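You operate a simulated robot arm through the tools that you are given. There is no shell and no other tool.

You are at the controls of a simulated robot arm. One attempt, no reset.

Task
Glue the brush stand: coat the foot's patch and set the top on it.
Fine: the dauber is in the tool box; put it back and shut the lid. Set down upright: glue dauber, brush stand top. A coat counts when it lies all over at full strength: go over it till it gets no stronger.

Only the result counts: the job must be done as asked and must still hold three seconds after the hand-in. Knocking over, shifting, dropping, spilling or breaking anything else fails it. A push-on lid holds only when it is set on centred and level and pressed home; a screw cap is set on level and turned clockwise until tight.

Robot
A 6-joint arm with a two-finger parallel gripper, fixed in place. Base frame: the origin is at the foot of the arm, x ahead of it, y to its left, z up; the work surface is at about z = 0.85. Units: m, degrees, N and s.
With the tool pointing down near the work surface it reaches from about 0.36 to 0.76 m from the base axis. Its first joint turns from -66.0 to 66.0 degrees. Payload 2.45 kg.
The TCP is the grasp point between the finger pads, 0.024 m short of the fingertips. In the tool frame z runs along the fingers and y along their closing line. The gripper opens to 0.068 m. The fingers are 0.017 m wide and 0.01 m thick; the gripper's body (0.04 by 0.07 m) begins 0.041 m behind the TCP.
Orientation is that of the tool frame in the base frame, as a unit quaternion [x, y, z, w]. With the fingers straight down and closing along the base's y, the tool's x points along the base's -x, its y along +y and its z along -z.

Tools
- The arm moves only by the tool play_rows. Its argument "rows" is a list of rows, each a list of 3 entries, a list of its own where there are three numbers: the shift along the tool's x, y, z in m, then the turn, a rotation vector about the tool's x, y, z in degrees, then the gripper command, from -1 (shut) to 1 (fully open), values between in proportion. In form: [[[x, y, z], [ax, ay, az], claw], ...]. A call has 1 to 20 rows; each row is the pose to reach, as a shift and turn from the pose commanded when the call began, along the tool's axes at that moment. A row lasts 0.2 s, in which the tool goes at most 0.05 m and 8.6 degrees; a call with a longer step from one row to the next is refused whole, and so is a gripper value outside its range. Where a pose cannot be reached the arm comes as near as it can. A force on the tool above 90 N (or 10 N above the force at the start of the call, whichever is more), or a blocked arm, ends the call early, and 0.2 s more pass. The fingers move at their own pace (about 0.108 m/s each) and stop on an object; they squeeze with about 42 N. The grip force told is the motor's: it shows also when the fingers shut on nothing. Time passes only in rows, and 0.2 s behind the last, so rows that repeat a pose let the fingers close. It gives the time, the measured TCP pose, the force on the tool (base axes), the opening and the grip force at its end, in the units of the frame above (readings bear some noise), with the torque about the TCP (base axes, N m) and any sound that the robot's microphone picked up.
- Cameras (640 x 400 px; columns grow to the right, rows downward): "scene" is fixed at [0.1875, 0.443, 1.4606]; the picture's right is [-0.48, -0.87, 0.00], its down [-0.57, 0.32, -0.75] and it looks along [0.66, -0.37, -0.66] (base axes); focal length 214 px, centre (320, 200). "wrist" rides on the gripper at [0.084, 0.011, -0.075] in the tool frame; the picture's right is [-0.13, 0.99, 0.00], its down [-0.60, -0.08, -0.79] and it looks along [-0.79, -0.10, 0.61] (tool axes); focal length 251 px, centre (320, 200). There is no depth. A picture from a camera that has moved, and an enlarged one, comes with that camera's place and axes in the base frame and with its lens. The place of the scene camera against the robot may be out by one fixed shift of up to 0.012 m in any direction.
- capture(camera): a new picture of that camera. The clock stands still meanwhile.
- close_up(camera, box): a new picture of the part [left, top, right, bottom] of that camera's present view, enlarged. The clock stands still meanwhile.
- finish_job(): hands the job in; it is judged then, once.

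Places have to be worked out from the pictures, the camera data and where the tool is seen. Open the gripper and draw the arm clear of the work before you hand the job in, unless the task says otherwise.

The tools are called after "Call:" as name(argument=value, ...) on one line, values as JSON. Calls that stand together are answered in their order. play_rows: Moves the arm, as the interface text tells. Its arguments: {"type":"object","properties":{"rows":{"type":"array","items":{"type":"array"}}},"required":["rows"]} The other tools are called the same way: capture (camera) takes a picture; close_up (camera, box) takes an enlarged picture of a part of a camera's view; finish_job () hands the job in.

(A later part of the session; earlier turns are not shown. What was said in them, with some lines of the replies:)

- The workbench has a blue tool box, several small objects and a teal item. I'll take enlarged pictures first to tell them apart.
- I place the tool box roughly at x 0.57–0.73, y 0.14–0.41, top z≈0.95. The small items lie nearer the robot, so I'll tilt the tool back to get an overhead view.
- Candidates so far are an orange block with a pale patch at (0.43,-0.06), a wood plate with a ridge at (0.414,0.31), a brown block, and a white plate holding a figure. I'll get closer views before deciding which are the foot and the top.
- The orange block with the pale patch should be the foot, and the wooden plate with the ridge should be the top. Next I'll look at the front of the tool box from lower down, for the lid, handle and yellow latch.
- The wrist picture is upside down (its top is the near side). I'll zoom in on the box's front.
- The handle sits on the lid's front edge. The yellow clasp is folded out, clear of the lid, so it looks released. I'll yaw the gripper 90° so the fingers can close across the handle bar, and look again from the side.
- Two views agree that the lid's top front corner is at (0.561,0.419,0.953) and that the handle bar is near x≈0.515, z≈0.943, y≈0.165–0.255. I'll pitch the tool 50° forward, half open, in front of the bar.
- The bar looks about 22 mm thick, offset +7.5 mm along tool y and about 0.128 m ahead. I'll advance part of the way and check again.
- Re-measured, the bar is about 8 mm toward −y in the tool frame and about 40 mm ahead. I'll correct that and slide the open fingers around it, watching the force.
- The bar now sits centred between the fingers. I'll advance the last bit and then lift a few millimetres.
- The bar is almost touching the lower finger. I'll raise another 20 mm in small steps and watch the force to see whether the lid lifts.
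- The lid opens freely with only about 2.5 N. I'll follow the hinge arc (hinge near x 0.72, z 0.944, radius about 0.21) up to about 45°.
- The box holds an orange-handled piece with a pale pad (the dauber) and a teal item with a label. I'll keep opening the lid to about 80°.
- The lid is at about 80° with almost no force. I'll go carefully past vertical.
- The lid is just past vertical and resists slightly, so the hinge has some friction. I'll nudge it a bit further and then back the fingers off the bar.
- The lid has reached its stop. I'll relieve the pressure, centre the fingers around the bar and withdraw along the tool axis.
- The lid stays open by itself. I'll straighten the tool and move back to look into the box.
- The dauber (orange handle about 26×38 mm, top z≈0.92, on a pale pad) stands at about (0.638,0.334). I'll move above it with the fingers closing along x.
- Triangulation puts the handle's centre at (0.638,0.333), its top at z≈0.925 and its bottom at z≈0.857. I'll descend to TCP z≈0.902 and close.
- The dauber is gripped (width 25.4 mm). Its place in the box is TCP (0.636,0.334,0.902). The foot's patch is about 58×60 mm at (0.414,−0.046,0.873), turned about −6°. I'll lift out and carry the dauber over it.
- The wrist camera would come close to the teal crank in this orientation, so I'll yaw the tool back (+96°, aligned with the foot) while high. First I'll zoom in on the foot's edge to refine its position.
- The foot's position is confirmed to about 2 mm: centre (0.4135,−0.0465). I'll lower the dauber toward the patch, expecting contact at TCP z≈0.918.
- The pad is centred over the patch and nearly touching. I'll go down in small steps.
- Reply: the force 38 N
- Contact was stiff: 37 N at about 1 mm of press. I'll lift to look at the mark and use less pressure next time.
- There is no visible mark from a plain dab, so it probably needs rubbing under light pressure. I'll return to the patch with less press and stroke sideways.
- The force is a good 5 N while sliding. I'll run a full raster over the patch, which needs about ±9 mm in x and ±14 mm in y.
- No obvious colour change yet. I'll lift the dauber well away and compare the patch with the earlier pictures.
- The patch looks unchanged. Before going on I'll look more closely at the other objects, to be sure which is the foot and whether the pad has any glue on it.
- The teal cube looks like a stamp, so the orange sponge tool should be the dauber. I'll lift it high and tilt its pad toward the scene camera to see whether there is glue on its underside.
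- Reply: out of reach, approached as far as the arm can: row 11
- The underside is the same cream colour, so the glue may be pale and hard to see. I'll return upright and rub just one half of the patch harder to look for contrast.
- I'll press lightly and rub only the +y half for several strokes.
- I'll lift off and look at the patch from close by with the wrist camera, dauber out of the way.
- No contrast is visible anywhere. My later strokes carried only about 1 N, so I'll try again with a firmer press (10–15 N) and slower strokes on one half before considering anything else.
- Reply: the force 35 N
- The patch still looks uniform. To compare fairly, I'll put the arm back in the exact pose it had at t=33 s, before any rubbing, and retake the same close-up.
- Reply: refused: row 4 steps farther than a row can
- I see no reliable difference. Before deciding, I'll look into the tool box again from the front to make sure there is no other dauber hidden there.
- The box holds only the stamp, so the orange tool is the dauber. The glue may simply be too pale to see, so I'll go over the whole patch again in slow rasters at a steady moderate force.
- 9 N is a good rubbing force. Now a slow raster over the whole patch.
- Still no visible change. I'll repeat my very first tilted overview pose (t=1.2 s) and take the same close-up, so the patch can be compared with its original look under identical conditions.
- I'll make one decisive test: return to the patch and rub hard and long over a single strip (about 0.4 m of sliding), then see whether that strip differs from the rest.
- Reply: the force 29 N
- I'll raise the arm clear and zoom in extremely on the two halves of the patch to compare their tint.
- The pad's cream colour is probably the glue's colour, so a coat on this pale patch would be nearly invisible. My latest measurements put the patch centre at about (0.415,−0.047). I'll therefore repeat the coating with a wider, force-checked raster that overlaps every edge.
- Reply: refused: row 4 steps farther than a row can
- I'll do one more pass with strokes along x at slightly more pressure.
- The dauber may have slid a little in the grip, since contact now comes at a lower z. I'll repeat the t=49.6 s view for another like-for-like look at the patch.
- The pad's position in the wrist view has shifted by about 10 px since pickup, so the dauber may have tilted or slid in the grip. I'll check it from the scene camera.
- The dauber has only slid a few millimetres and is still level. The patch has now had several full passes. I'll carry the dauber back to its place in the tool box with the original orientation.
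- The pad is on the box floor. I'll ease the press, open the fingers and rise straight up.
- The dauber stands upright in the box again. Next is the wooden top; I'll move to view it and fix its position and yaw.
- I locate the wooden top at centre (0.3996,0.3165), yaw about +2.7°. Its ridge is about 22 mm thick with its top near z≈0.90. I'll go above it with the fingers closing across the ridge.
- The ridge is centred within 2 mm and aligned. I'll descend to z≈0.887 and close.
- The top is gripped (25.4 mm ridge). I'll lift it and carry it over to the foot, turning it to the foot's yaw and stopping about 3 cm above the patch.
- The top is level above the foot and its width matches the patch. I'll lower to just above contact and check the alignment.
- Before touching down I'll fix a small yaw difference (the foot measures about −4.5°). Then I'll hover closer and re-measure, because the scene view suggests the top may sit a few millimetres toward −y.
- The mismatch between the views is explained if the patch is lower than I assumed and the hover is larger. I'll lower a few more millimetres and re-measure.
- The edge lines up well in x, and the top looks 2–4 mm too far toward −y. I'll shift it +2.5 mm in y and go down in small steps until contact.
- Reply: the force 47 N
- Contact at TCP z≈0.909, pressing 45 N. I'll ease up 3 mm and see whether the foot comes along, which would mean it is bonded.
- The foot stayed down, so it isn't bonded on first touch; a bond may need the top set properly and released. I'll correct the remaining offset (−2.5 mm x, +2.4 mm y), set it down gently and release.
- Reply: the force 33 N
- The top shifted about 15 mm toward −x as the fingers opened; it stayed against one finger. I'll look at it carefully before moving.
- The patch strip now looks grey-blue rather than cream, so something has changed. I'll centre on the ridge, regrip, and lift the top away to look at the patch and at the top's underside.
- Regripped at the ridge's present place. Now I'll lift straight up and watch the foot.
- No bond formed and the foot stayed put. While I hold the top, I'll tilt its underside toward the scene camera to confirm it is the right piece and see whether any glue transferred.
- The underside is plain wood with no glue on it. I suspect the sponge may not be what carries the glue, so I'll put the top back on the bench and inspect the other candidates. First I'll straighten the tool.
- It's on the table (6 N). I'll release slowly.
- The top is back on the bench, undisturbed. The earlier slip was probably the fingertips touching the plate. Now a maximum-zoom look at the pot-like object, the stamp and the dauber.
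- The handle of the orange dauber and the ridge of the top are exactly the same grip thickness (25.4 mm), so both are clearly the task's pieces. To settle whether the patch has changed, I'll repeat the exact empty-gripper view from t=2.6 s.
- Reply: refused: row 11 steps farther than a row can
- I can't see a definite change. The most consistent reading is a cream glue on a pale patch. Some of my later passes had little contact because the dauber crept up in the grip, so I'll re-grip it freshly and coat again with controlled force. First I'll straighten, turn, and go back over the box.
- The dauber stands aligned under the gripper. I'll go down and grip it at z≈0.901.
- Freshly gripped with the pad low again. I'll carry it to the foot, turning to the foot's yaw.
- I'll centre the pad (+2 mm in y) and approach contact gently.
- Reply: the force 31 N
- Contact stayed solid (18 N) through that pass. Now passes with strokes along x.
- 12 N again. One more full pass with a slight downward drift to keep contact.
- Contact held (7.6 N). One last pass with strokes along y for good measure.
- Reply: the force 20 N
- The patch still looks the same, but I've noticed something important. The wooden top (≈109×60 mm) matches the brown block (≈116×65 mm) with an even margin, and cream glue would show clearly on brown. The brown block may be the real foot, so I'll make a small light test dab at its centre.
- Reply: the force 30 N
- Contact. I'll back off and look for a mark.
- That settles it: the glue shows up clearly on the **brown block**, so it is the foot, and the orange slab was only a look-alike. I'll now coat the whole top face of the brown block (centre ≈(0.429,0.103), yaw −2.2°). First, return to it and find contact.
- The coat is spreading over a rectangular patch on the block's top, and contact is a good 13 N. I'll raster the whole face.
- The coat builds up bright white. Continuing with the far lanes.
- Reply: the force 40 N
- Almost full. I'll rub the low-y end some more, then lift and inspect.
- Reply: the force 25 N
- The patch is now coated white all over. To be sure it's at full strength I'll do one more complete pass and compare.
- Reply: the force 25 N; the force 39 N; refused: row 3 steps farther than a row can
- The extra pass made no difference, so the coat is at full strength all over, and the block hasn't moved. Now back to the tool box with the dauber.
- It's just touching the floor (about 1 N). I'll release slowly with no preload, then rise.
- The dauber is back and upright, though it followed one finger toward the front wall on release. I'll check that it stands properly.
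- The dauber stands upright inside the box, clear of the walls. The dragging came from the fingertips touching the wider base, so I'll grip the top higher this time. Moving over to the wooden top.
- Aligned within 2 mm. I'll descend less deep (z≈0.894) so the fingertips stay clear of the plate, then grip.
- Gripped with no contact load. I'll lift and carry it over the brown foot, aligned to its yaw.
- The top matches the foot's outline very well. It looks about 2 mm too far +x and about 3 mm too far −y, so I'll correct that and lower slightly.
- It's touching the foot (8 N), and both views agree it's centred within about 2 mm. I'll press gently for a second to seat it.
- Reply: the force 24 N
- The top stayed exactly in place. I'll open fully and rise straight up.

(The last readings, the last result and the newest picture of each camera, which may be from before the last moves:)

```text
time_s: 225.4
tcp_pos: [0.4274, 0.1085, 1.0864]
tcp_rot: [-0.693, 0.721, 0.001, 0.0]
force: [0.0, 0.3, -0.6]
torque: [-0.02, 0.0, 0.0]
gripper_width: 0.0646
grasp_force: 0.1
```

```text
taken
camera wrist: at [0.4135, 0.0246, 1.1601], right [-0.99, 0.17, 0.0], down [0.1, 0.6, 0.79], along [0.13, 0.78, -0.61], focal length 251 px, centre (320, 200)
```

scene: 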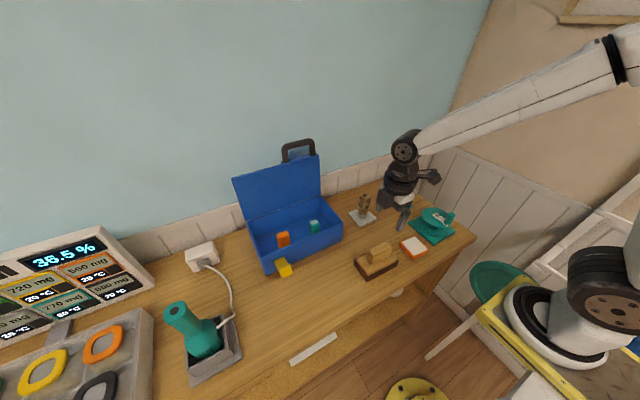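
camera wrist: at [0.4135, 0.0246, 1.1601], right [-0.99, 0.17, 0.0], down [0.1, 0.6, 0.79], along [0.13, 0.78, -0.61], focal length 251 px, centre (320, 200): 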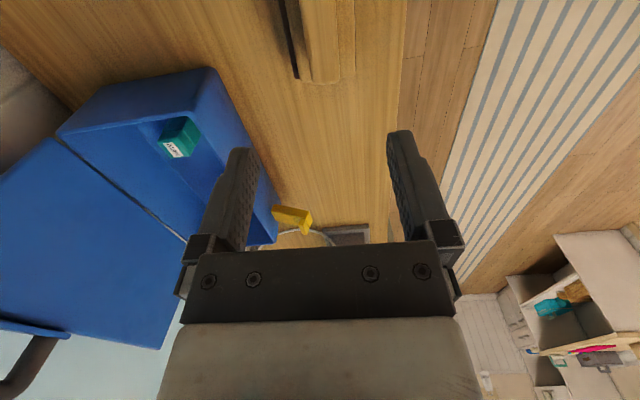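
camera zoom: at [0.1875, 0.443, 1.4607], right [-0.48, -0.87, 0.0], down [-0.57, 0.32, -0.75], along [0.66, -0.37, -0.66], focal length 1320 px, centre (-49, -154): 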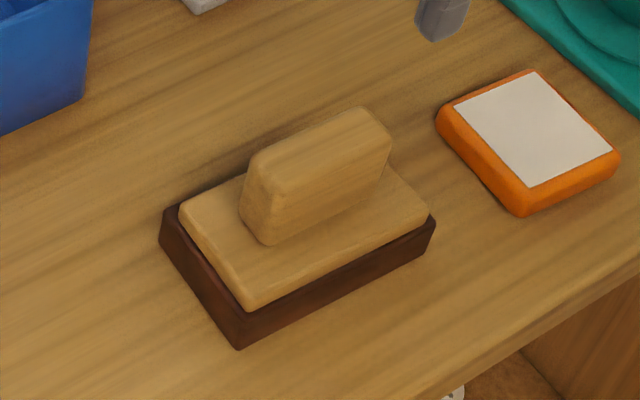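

The top sits squarely on the coated foot. Now the lid: I'll return to the pose in front of the lid handle, following the reverse of my earlier path.

Call:
play_rows(rows=[[[-0.005, -0.02, -0.03], [0, 0, -0.5], 0.9], [[-0.015, -0.055, -0.05], [0, 0, -1], 0.9], [[-0.025, -0.095, -0.07], [0, 0, -1.5], 0.9], [[-0.037, -0.135, -0.085], [0, 0, -2], 0.7], [[-0.0469, -0.171, -0.0936], [0, 0, -2.2], 0.5]])

Call:
play_rows(rows=[[[-0.01, -0.008, -0.01], [8.4, 0, 0], 0.3], [[-0.02, -0.016, -0.025], [16.8, 0, 0], 0.1], [[-0.03, -0.024, -0.035], [25, 0, 0], 0.1], [[-0.04, -0.032, -0.045], [33.4, 0, 0], 0.1], [[-0.052, -0.04, -0.052], [41.8, 0, 0], 0.1], [[-0.062, -0.048, -0.053], [50, 0, 0], 0.1]])

Call:
capture(camera="wrist")

Call:
close_up(camera="scene", box=[230, 120, 390, 280])

```text
time_s: 226.6
tcp_pos: [0.6025, 0.1485, 1.1781]
tcp_rot: [-0.707, 0.707, 0.0, -0.001]
force: [-0.8, 0.4, -0.3]
torque: [0.0, -0.03, 0.04]
gripper_width: 0.051
grasp_force: 0.0
```

```text
time_s: 228.0
tcp_pos: [0.6485, 0.2097, 1.2324]
tcp_rot: [0.641, -0.64, 0.298, -0.3]
force: [-0.7, 0.1, -0.2]
torque: [-0.02, 0.03, -0.02]
gripper_width: 0.0377
grasp_force: 0.0
```

```text
taken
camera wrist: at [0.5834, 0.1263, 1.2709], right [-0.64, 0.13, -0.76], down [-0.56, 0.6, 0.57], along [0.53, 0.79, -0.31], focal length 251 px, centre (320, 200)
```

wrist: 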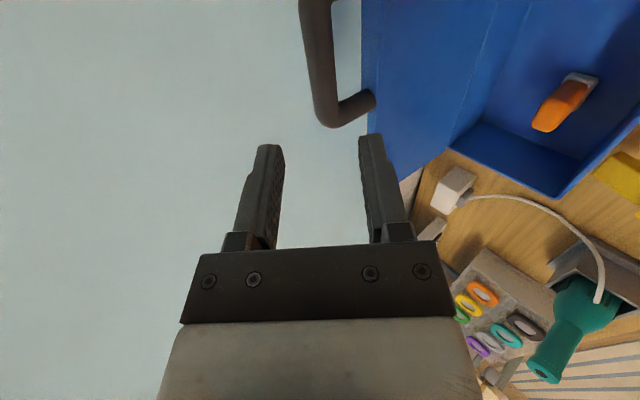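

```text
2.50 times, centred on (310, 200) of scene
camera zoom: at [0.1875, 0.443, 1.4606], right [-0.48, -0.87, 0.0], down [-0.57, 0.32, -0.75], along [0.66, -0.37, -0.66], focal length 536 px, centre (345, 200)
```

zoom: 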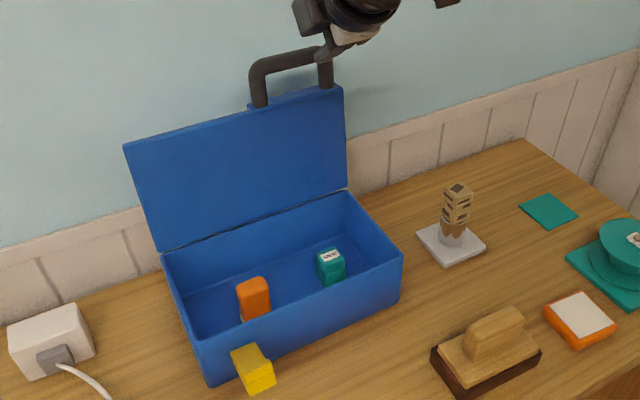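

The view is identical to when I left. I'll advance the fingers around the handle bar again.

Call:
play_rows(rows=[[[0, 0, 0.03], [0, 0, 0], 0.1], [[0, 0, 0.06], [0, 0, 0], 0.1], [[0, 0, 0.08], [0, 0, 0], 0.1]])

Call:
close_up(camera="wrist", box=[190, 0, 430, 240])

```text
time_s: 228.8
tcp_pos: [0.7098, 0.209, 1.182]
tcp_rot: [0.641, -0.64, 0.299, -0.299]
force: [-0.5, -0.4, 0.2]
torque: [0.01, 0.01, 0.0]
gripper_width: 0.0375
grasp_force: 0.0
```

```text
1.67 times, centred on (310, 120) of wrist
camera zoom: at [0.6446, 0.1253, 1.22], right [-0.64, 0.13, -0.76], down [-0.56, 0.6, 0.57], along [0.53, 0.79, -0.31], focal length 419 px, centre (337, 333)
```

zoom: 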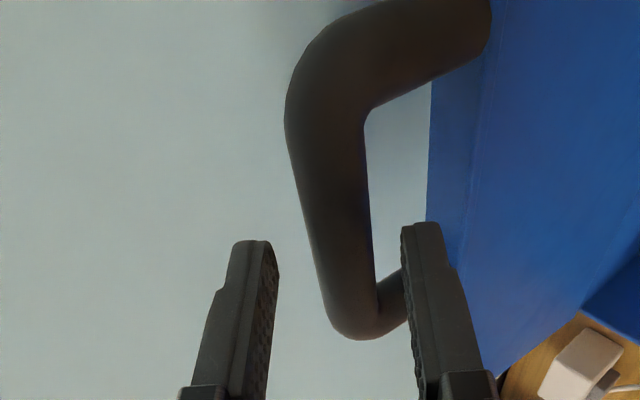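

The bar is centred between the fingers. Advancing the last 34 mm.

Call:
play_rows(rows=[[[0, 0, 0.012], [0, 0, 0], 0.1], [[0, 0, 0.024], [0, 0, 0], 0.1], [[0, 0, 0.034], [0, 0, 0], 0.1]])

Call:
close_up(camera="wrist", box=[190, 0, 430, 240])

```text
time_s: 229.6
tcp_pos: [0.7365, 0.2077, 1.1585]
tcp_rot: [-0.64, 0.641, -0.299, 0.299]
force: [-0.5, -0.1, 0.2]
torque: [0.01, 0.0, 0.02]
gripper_width: 0.0375
grasp_force: 0.1
```

```text
1.67 times, centred on (310, 120) of wrist
camera zoom: at [0.6702, 0.1248, 1.1975], right [-0.64, 0.13, -0.76], down [-0.56, 0.6, 0.57], along [0.53, 0.79, -0.31], focal length 419 px, centre (337, 333)
```

zoom: 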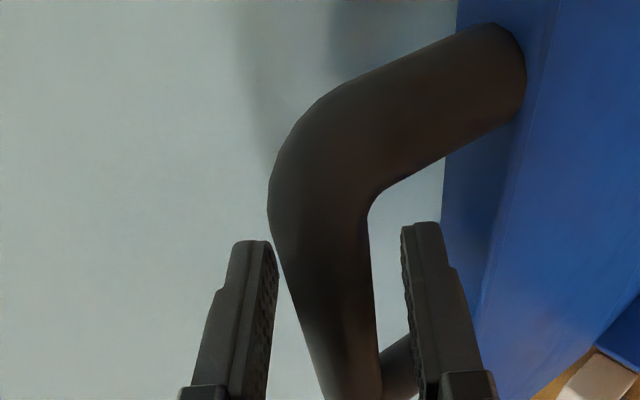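

Now I'll pull the lid back along its arc, down to about 45° first.

Call:
play_rows(rows=[[[0, 0.0123, -0.0162], [0, 0, 0], 0.1], [[0, 0.0247, -0.0298], [0, 0, 0], 0.1], [[0, 0.0383, -0.0422], [0, 0, 0], 0.1], [[0, 0.053, -0.0535], [0, 0, 0], 0.1], [[0, 0.0686, -0.0633], [0, 0, 0], 0.1], [[0, 0.0849, -0.0719], [0, 0, 0], 0.1], [[0, 0.1019, -0.079], [0, 0, 0], 0.1], [[0, 0.1196, -0.0845], [0, 0, 0], 0.1], [[0, 0.1376, -0.0885], [0, 0, 0], 0.1], [[0, 0.1559, -0.091], [0, 0, 0], 0.1]])

Call:
close_up(camera="wrist", box=[190, 0, 430, 240])

Call:
close_up(camera="scene", box=[230, 120, 390, 280])

```text
time_s: 231.8
tcp_pos: [0.5663, 0.2091, 1.097]
tcp_rot: [-0.641, 0.641, -0.298, 0.299]
force: [0.2, 0.4, -0.4]
torque: [0.01, 0.0, 0.06]
gripper_width: 0.0373
grasp_force: 0.1
```

```text
1.67 times, centred on (310, 120) of wrist
camera zoom: at [0.5005, 0.1259, 1.1361], right [-0.64, 0.13, -0.76], down [-0.56, 0.6, 0.57], along [0.53, 0.79, -0.31], focal length 419 px, centre (337, 333)
```

zoom: 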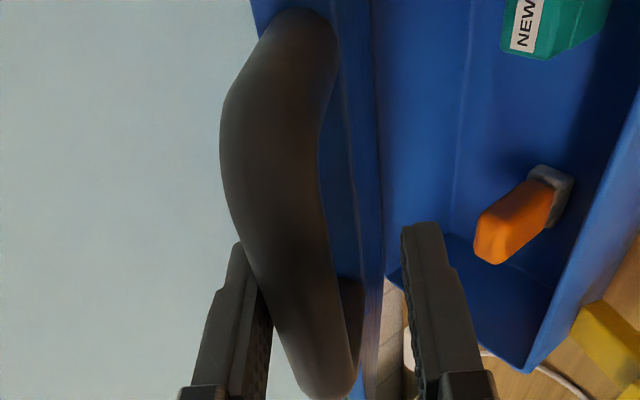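

```text
2.50 times, centred on (310, 200) of scene
camera zoom: at [0.1875, 0.443, 1.4606], right [-0.48, -0.87, 0.0], down [-0.57, 0.32, -0.75], along [0.66, -0.37, -0.66], focal length 536 px, centre (345, 200)
```

zoom: 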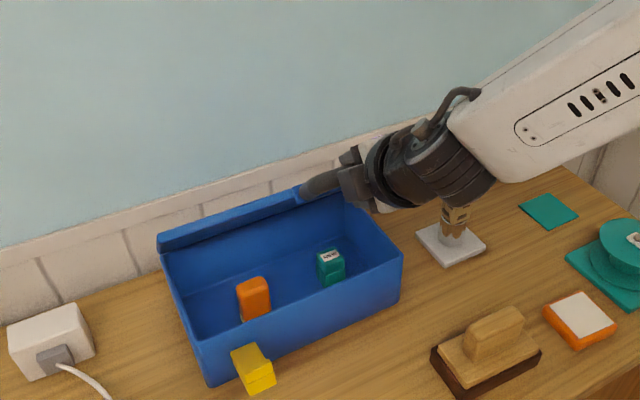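

The upper finger is pushing the lid down steadily. Continuing to about 5°.

Call:
play_rows(rows=[[[0, 0.0185, -0.0007], [0, 0, 0], 0.1], [[0, 0.0369, 0.0], [0, 0, 0], 0.1], [[0, 0.0552, 0.0024], [0, 0, 0], 0.1], [[0, 0.0732, 0.0065], [0, 0, 0], 0.1], [[0, 0.0908, 0.0121], [0, 0, 0], 0.1], [[0, 0.1079, 0.0191], [0, 0, 0], 0.1], [[0, 0.1242, 0.0276], [0, 0, 0], 0.1], [[0, 0.1398, 0.0376], [0, 0, 0], 0.1]])

Call:
close_up(camera="wrist", box=[190, 0, 430, 240])

Call:
close_up(camera="scene", box=[240, 180, 400, 280])

```text
time_s: 233.6
tcp_pos: [0.5025, 0.21, 0.966]
tcp_rot: [0.641, -0.641, 0.298, -0.299]
force: [0.7, 0.1, 0.1]
torque: [0.01, -0.01, 0.03]
gripper_width: 0.0374
grasp_force: 0.0
```

```text
1.67 times, centred on (310, 120) of wrist
camera zoom: at [0.4385, 0.1262, 1.0053], right [-0.64, 0.13, -0.76], down [-0.56, 0.6, 0.57], along [0.53, 0.79, -0.31], focal length 419 px, centre (337, 333)
```

zoom: 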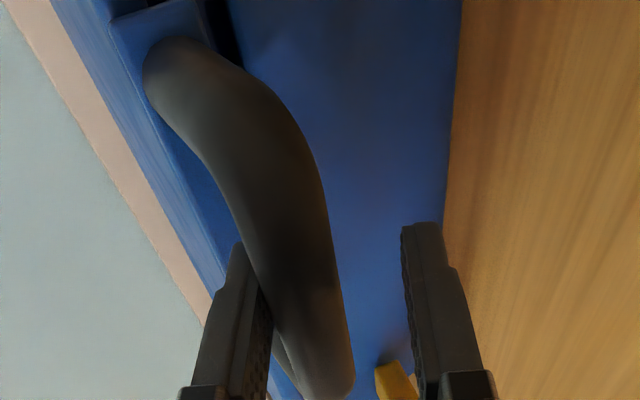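

```text
4.00 times, centred on (320, 230) of scene
camera zoom: at [0.1875, 0.443, 1.4606], right [-0.48, -0.87, 0.0], down [-0.57, 0.32, -0.75], along [0.66, -0.37, -0.66], focal length 858 px, centre (320, 80)
```

zoom: 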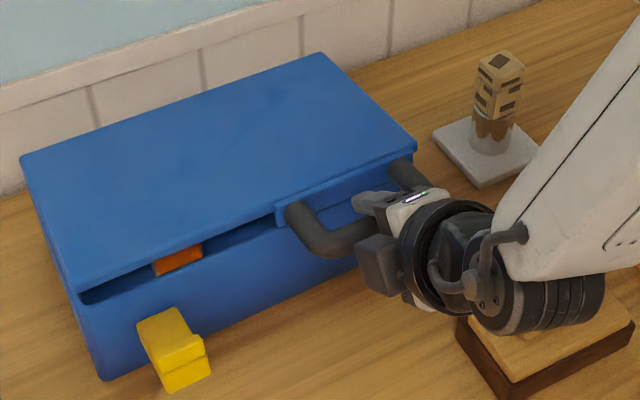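

The lid is at about 6°. I'll finish closing in small steps, watching the force.

Call:
play_rows(rows=[[[0, 0.0073, 0.0056], [0, 0, 0], 0.1], [[0, 0.0146, 0.0112], [0, 0, 0], 0.1], [[0, 0.0169, 0.0131], [0, 0, 0], 0.1], [[0, 0.0192, 0.0151], [0, 0, 0], 0.1]])

Call:
close_up(camera="wrist", box=[190, 0, 430, 240])

Call:
close_up(camera="scene", box=[240, 180, 400, 280])

```text
time_s: 234.6
tcp_pos: [0.5035, 0.2095, 0.9415]
tcp_rot: [-0.64, 0.641, -0.299, 0.298]
force: [0.0, -0.6, -0.4]
torque: [0.0, 0.01, 0.0]
gripper_width: 0.0372
grasp_force: 0.1
```

```text
1.67 times, centred on (310, 120) of wrist
camera zoom: at [0.4383, 0.1259, 0.9806], right [-0.64, 0.13, -0.76], down [-0.56, 0.6, 0.57], along [0.53, 0.79, -0.31], focal length 419 px, centre (337, 333)
```

zoom: 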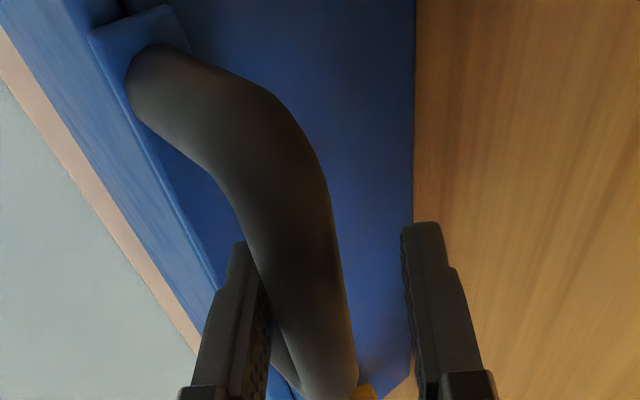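

```text
4.00 times, centred on (320, 230) of scene
camera zoom: at [0.1875, 0.443, 1.4606], right [-0.48, -0.87, 0.0], down [-0.57, 0.32, -0.75], along [0.66, -0.37, -0.66], focal length 858 px, centre (320, 80)
```

zoom: 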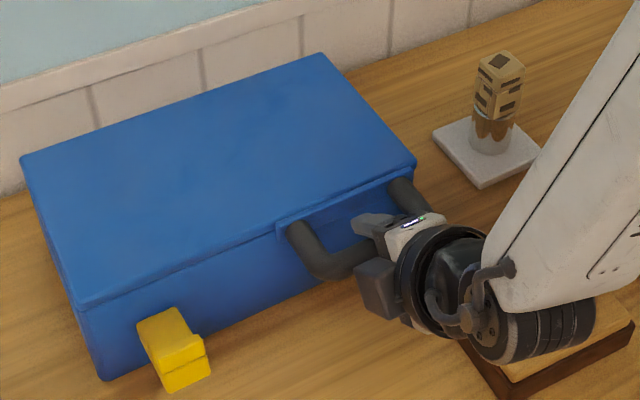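

It looks closed or within a millimetre. I'll push down a little more to feel the stop.

Call:
play_rows(rows=[[[0, 0.0012, 0.001], [0, 0, 0], 0.1], [[0, 0.0023, 0.0019], [0, 0, 0], 0.1], [[0, 0.0035, 0.0029], [0, 0, 0], 0.1]])

Call:
close_up(camera="scene", box=[240, 185, 360, 285])

```text
time_s: 235.4
tcp_pos: [0.5038, 0.2091, 0.9369]
tcp_rot: [-0.641, 0.641, -0.299, 0.3]
force: [2.2, -0.4, 4.4]
torque: [0.07, -0.04, -0.05]
gripper_width: 0.0408
grasp_force: 1.9
```

```text
4.00 times, centred on (300, 235) of scene
camera zoom: at [0.1875, 0.4429, 1.4607], right [-0.48, -0.87, 0.0], down [-0.57, 0.32, -0.75], along [0.66, -0.37, -0.66], focal length 858 px, centre (400, 60)
```

zoom: 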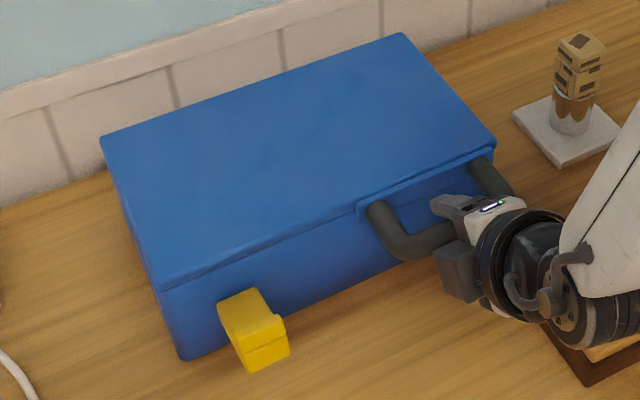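

The lid is down on its stop, and the box outline matches the start picture exactly. I'll centre the fingers on the bar and withdraw.

Call:
play_rows(rows=[[[0, -0.005, 0.0], [0, 0, 0], 0.1], [[0, -0.0105, 0.0], [0, 0, 0], 0.1], [[0, -0.0105, -0.02], [0, 0, 0], 0.1], [[0, -0.0105, -0.045], [0, 0, 0], 0.1], [[0, -0.0105, -0.085], [0, 0, 0], 0.1], [[0, -0.0105, -0.13], [0, 0, 0], 0.1]])

Call:
close_up(camera="scene", box=[240, 185, 360, 285])

Call:
capture(camera="wrist")

```text
time_s: 236.8
tcp_pos: [0.4092, 0.2079, 1.0298]
tcp_rot: [-0.641, 0.641, -0.299, 0.298]
force: [1.0, -0.4, 0.5]
torque: [-0.01, -0.02, -0.02]
gripper_width: 0.0371
grasp_force: 0.1
```

```text
4.00 times, centred on (300, 235) of scene
camera zoom: at [0.1876, 0.443, 1.4607], right [-0.48, -0.87, 0.0], down [-0.57, 0.32, -0.75], along [0.66, -0.37, -0.66], focal length 858 px, centre (400, 60)
```

zoom: 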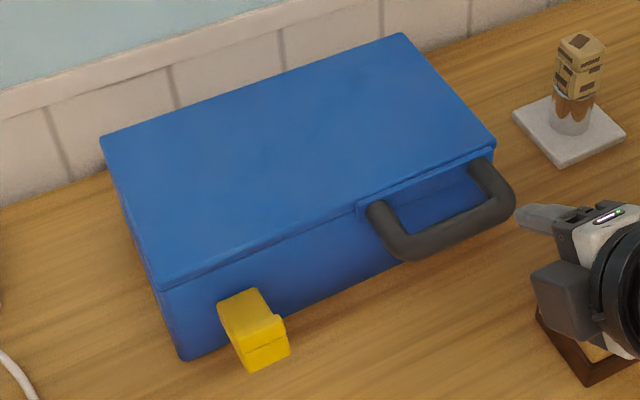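

```text
taken
camera wrist: at [0.3441, 0.1244, 1.0679], right [-0.64, 0.13, -0.76], down [-0.56, 0.6, 0.57], along [0.53, 0.79, -0.31], focal length 251 px, centre (320, 200)
```

wrist: 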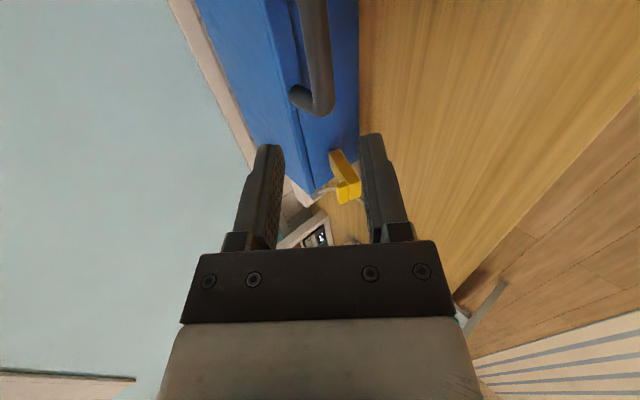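

The lid is shut and looks as it did at the start. I'll raise the arm clear, straighten it with the gripper open, and check the whole scene.

Call:
play_rows(rows=[[[0, -0.034, -0.029], [0, 0, 0], 0.5], [[0, -0.068, -0.058], [0, 0, 0], 0.8], [[0, -0.102, -0.087], [0, 0, 0], 1], [[0, -0.136, -0.116], [0, 0, 0], 1], [[0, -0.16, -0.14], [-8.4, 0, 0], 1], [[0, -0.17, -0.15], [-16.8, 0, 0], 1], [[0, -0.17, -0.15], [-25, 0, 0], 1], [[0, -0.17, -0.15], [-33.4, 0, 0], 1], [[0, -0.17, -0.15], [-41.8, 0, 0], 1], [[0, -0.17, -0.15], [-50, 0, 0], 1]])

Call:
capture(camera="scene")

Call:
close_up(camera="scene", box=[340, 225, 420, 290])

Call:
close_up(camera="scene", box=[340, 170, 490, 280])

```text
time_s: 239.0
tcp_pos: [0.4051, 0.2076, 1.2555]
tcp_rot: [0.708, -0.706, -0.001, 0.002]
force: [0.8, 0.5, -0.5]
torque: [0.03, 0.0, -0.03]
gripper_width: 0.0681
grasp_force: 0.0
```

```text
taken
```

scene: 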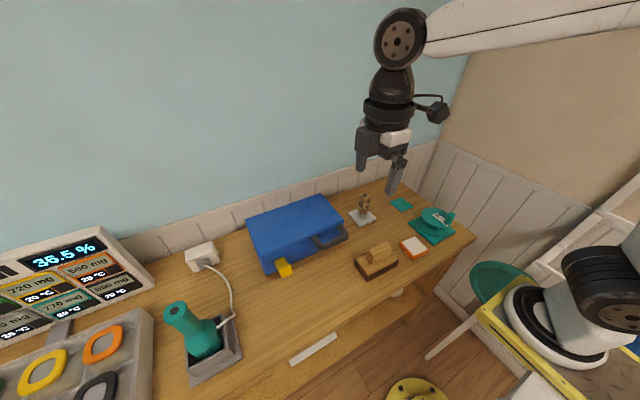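

```text
6.15 times, centred on (380, 258) of scene
camera zoom: at [0.1875, 0.443, 1.4606], right [-0.48, -0.87, 0.0], down [-0.57, 0.32, -0.75], along [0.66, -0.37, -0.66], focal length 1320 px, centre (-49, -154)
```

zoom: 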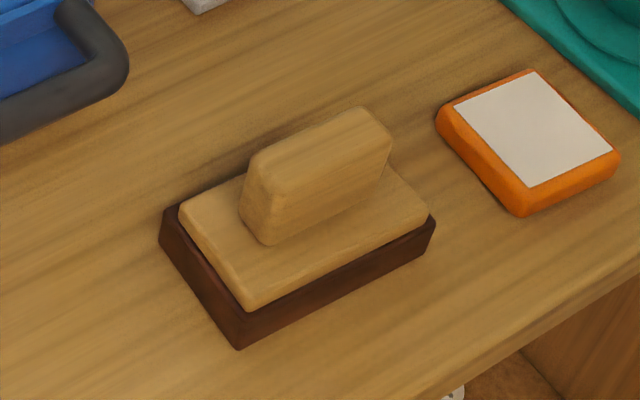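

```text
3.64 times, centred on (415, 225) of scene
camera zoom: at [0.1875, 0.443, 1.4606], right [-0.48, -0.87, 0.0], down [-0.57, 0.32, -0.75], along [0.66, -0.37, -0.66], focal length 780 px, centre (-26, 109)
```

zoom: 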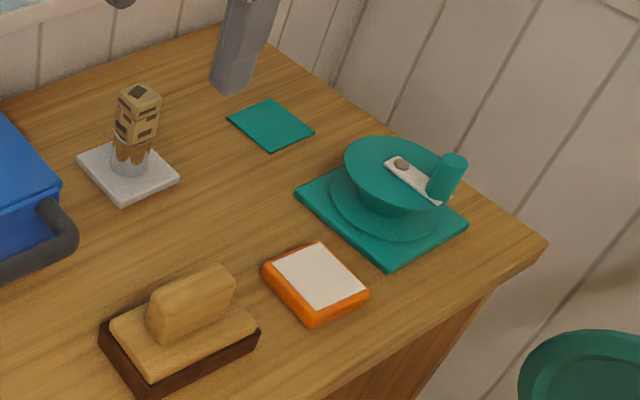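

The stand is glued with its top centred on the coated foot. The dauber is back upright in the shut box, the other items look where they started, and the arm is clear with its gripper open. Handing in.

Call:
finish_job()

```text
The job is handed in.
```

I've handed in the job. The brush stand's foot is coated, the top is set on it, and the dauber is back in the tool box with the lid shut.

- **Foot:** The brown block is the foot. Its patch was coated over its whole area; an extra pass made it no stronger.
- **Top:** The wooden piece sits upright, within about 2 mm of centred on the coated patch. It stayed put when I released it. I did not pull on it to test the bond.
- **Dauber:** It was upright when I last saw it, while the lid was closing. It stands about 1 to 2 cm from where it started.
- **Lid:** It is pressed down to its stop, and the box looks just as it did at the start.

**Wrong block first:** For much of the run I mistook the orange slab with the white square for the foot. I rubbed it with the dauber and briefly rested the top on it before finding the real one. It shows no mark and has not moved as far as the pictures show. If touching it counts against the job, that is the risk.

The other objects look unmoved in the last pictures, and the arm is clear with the gripper open.
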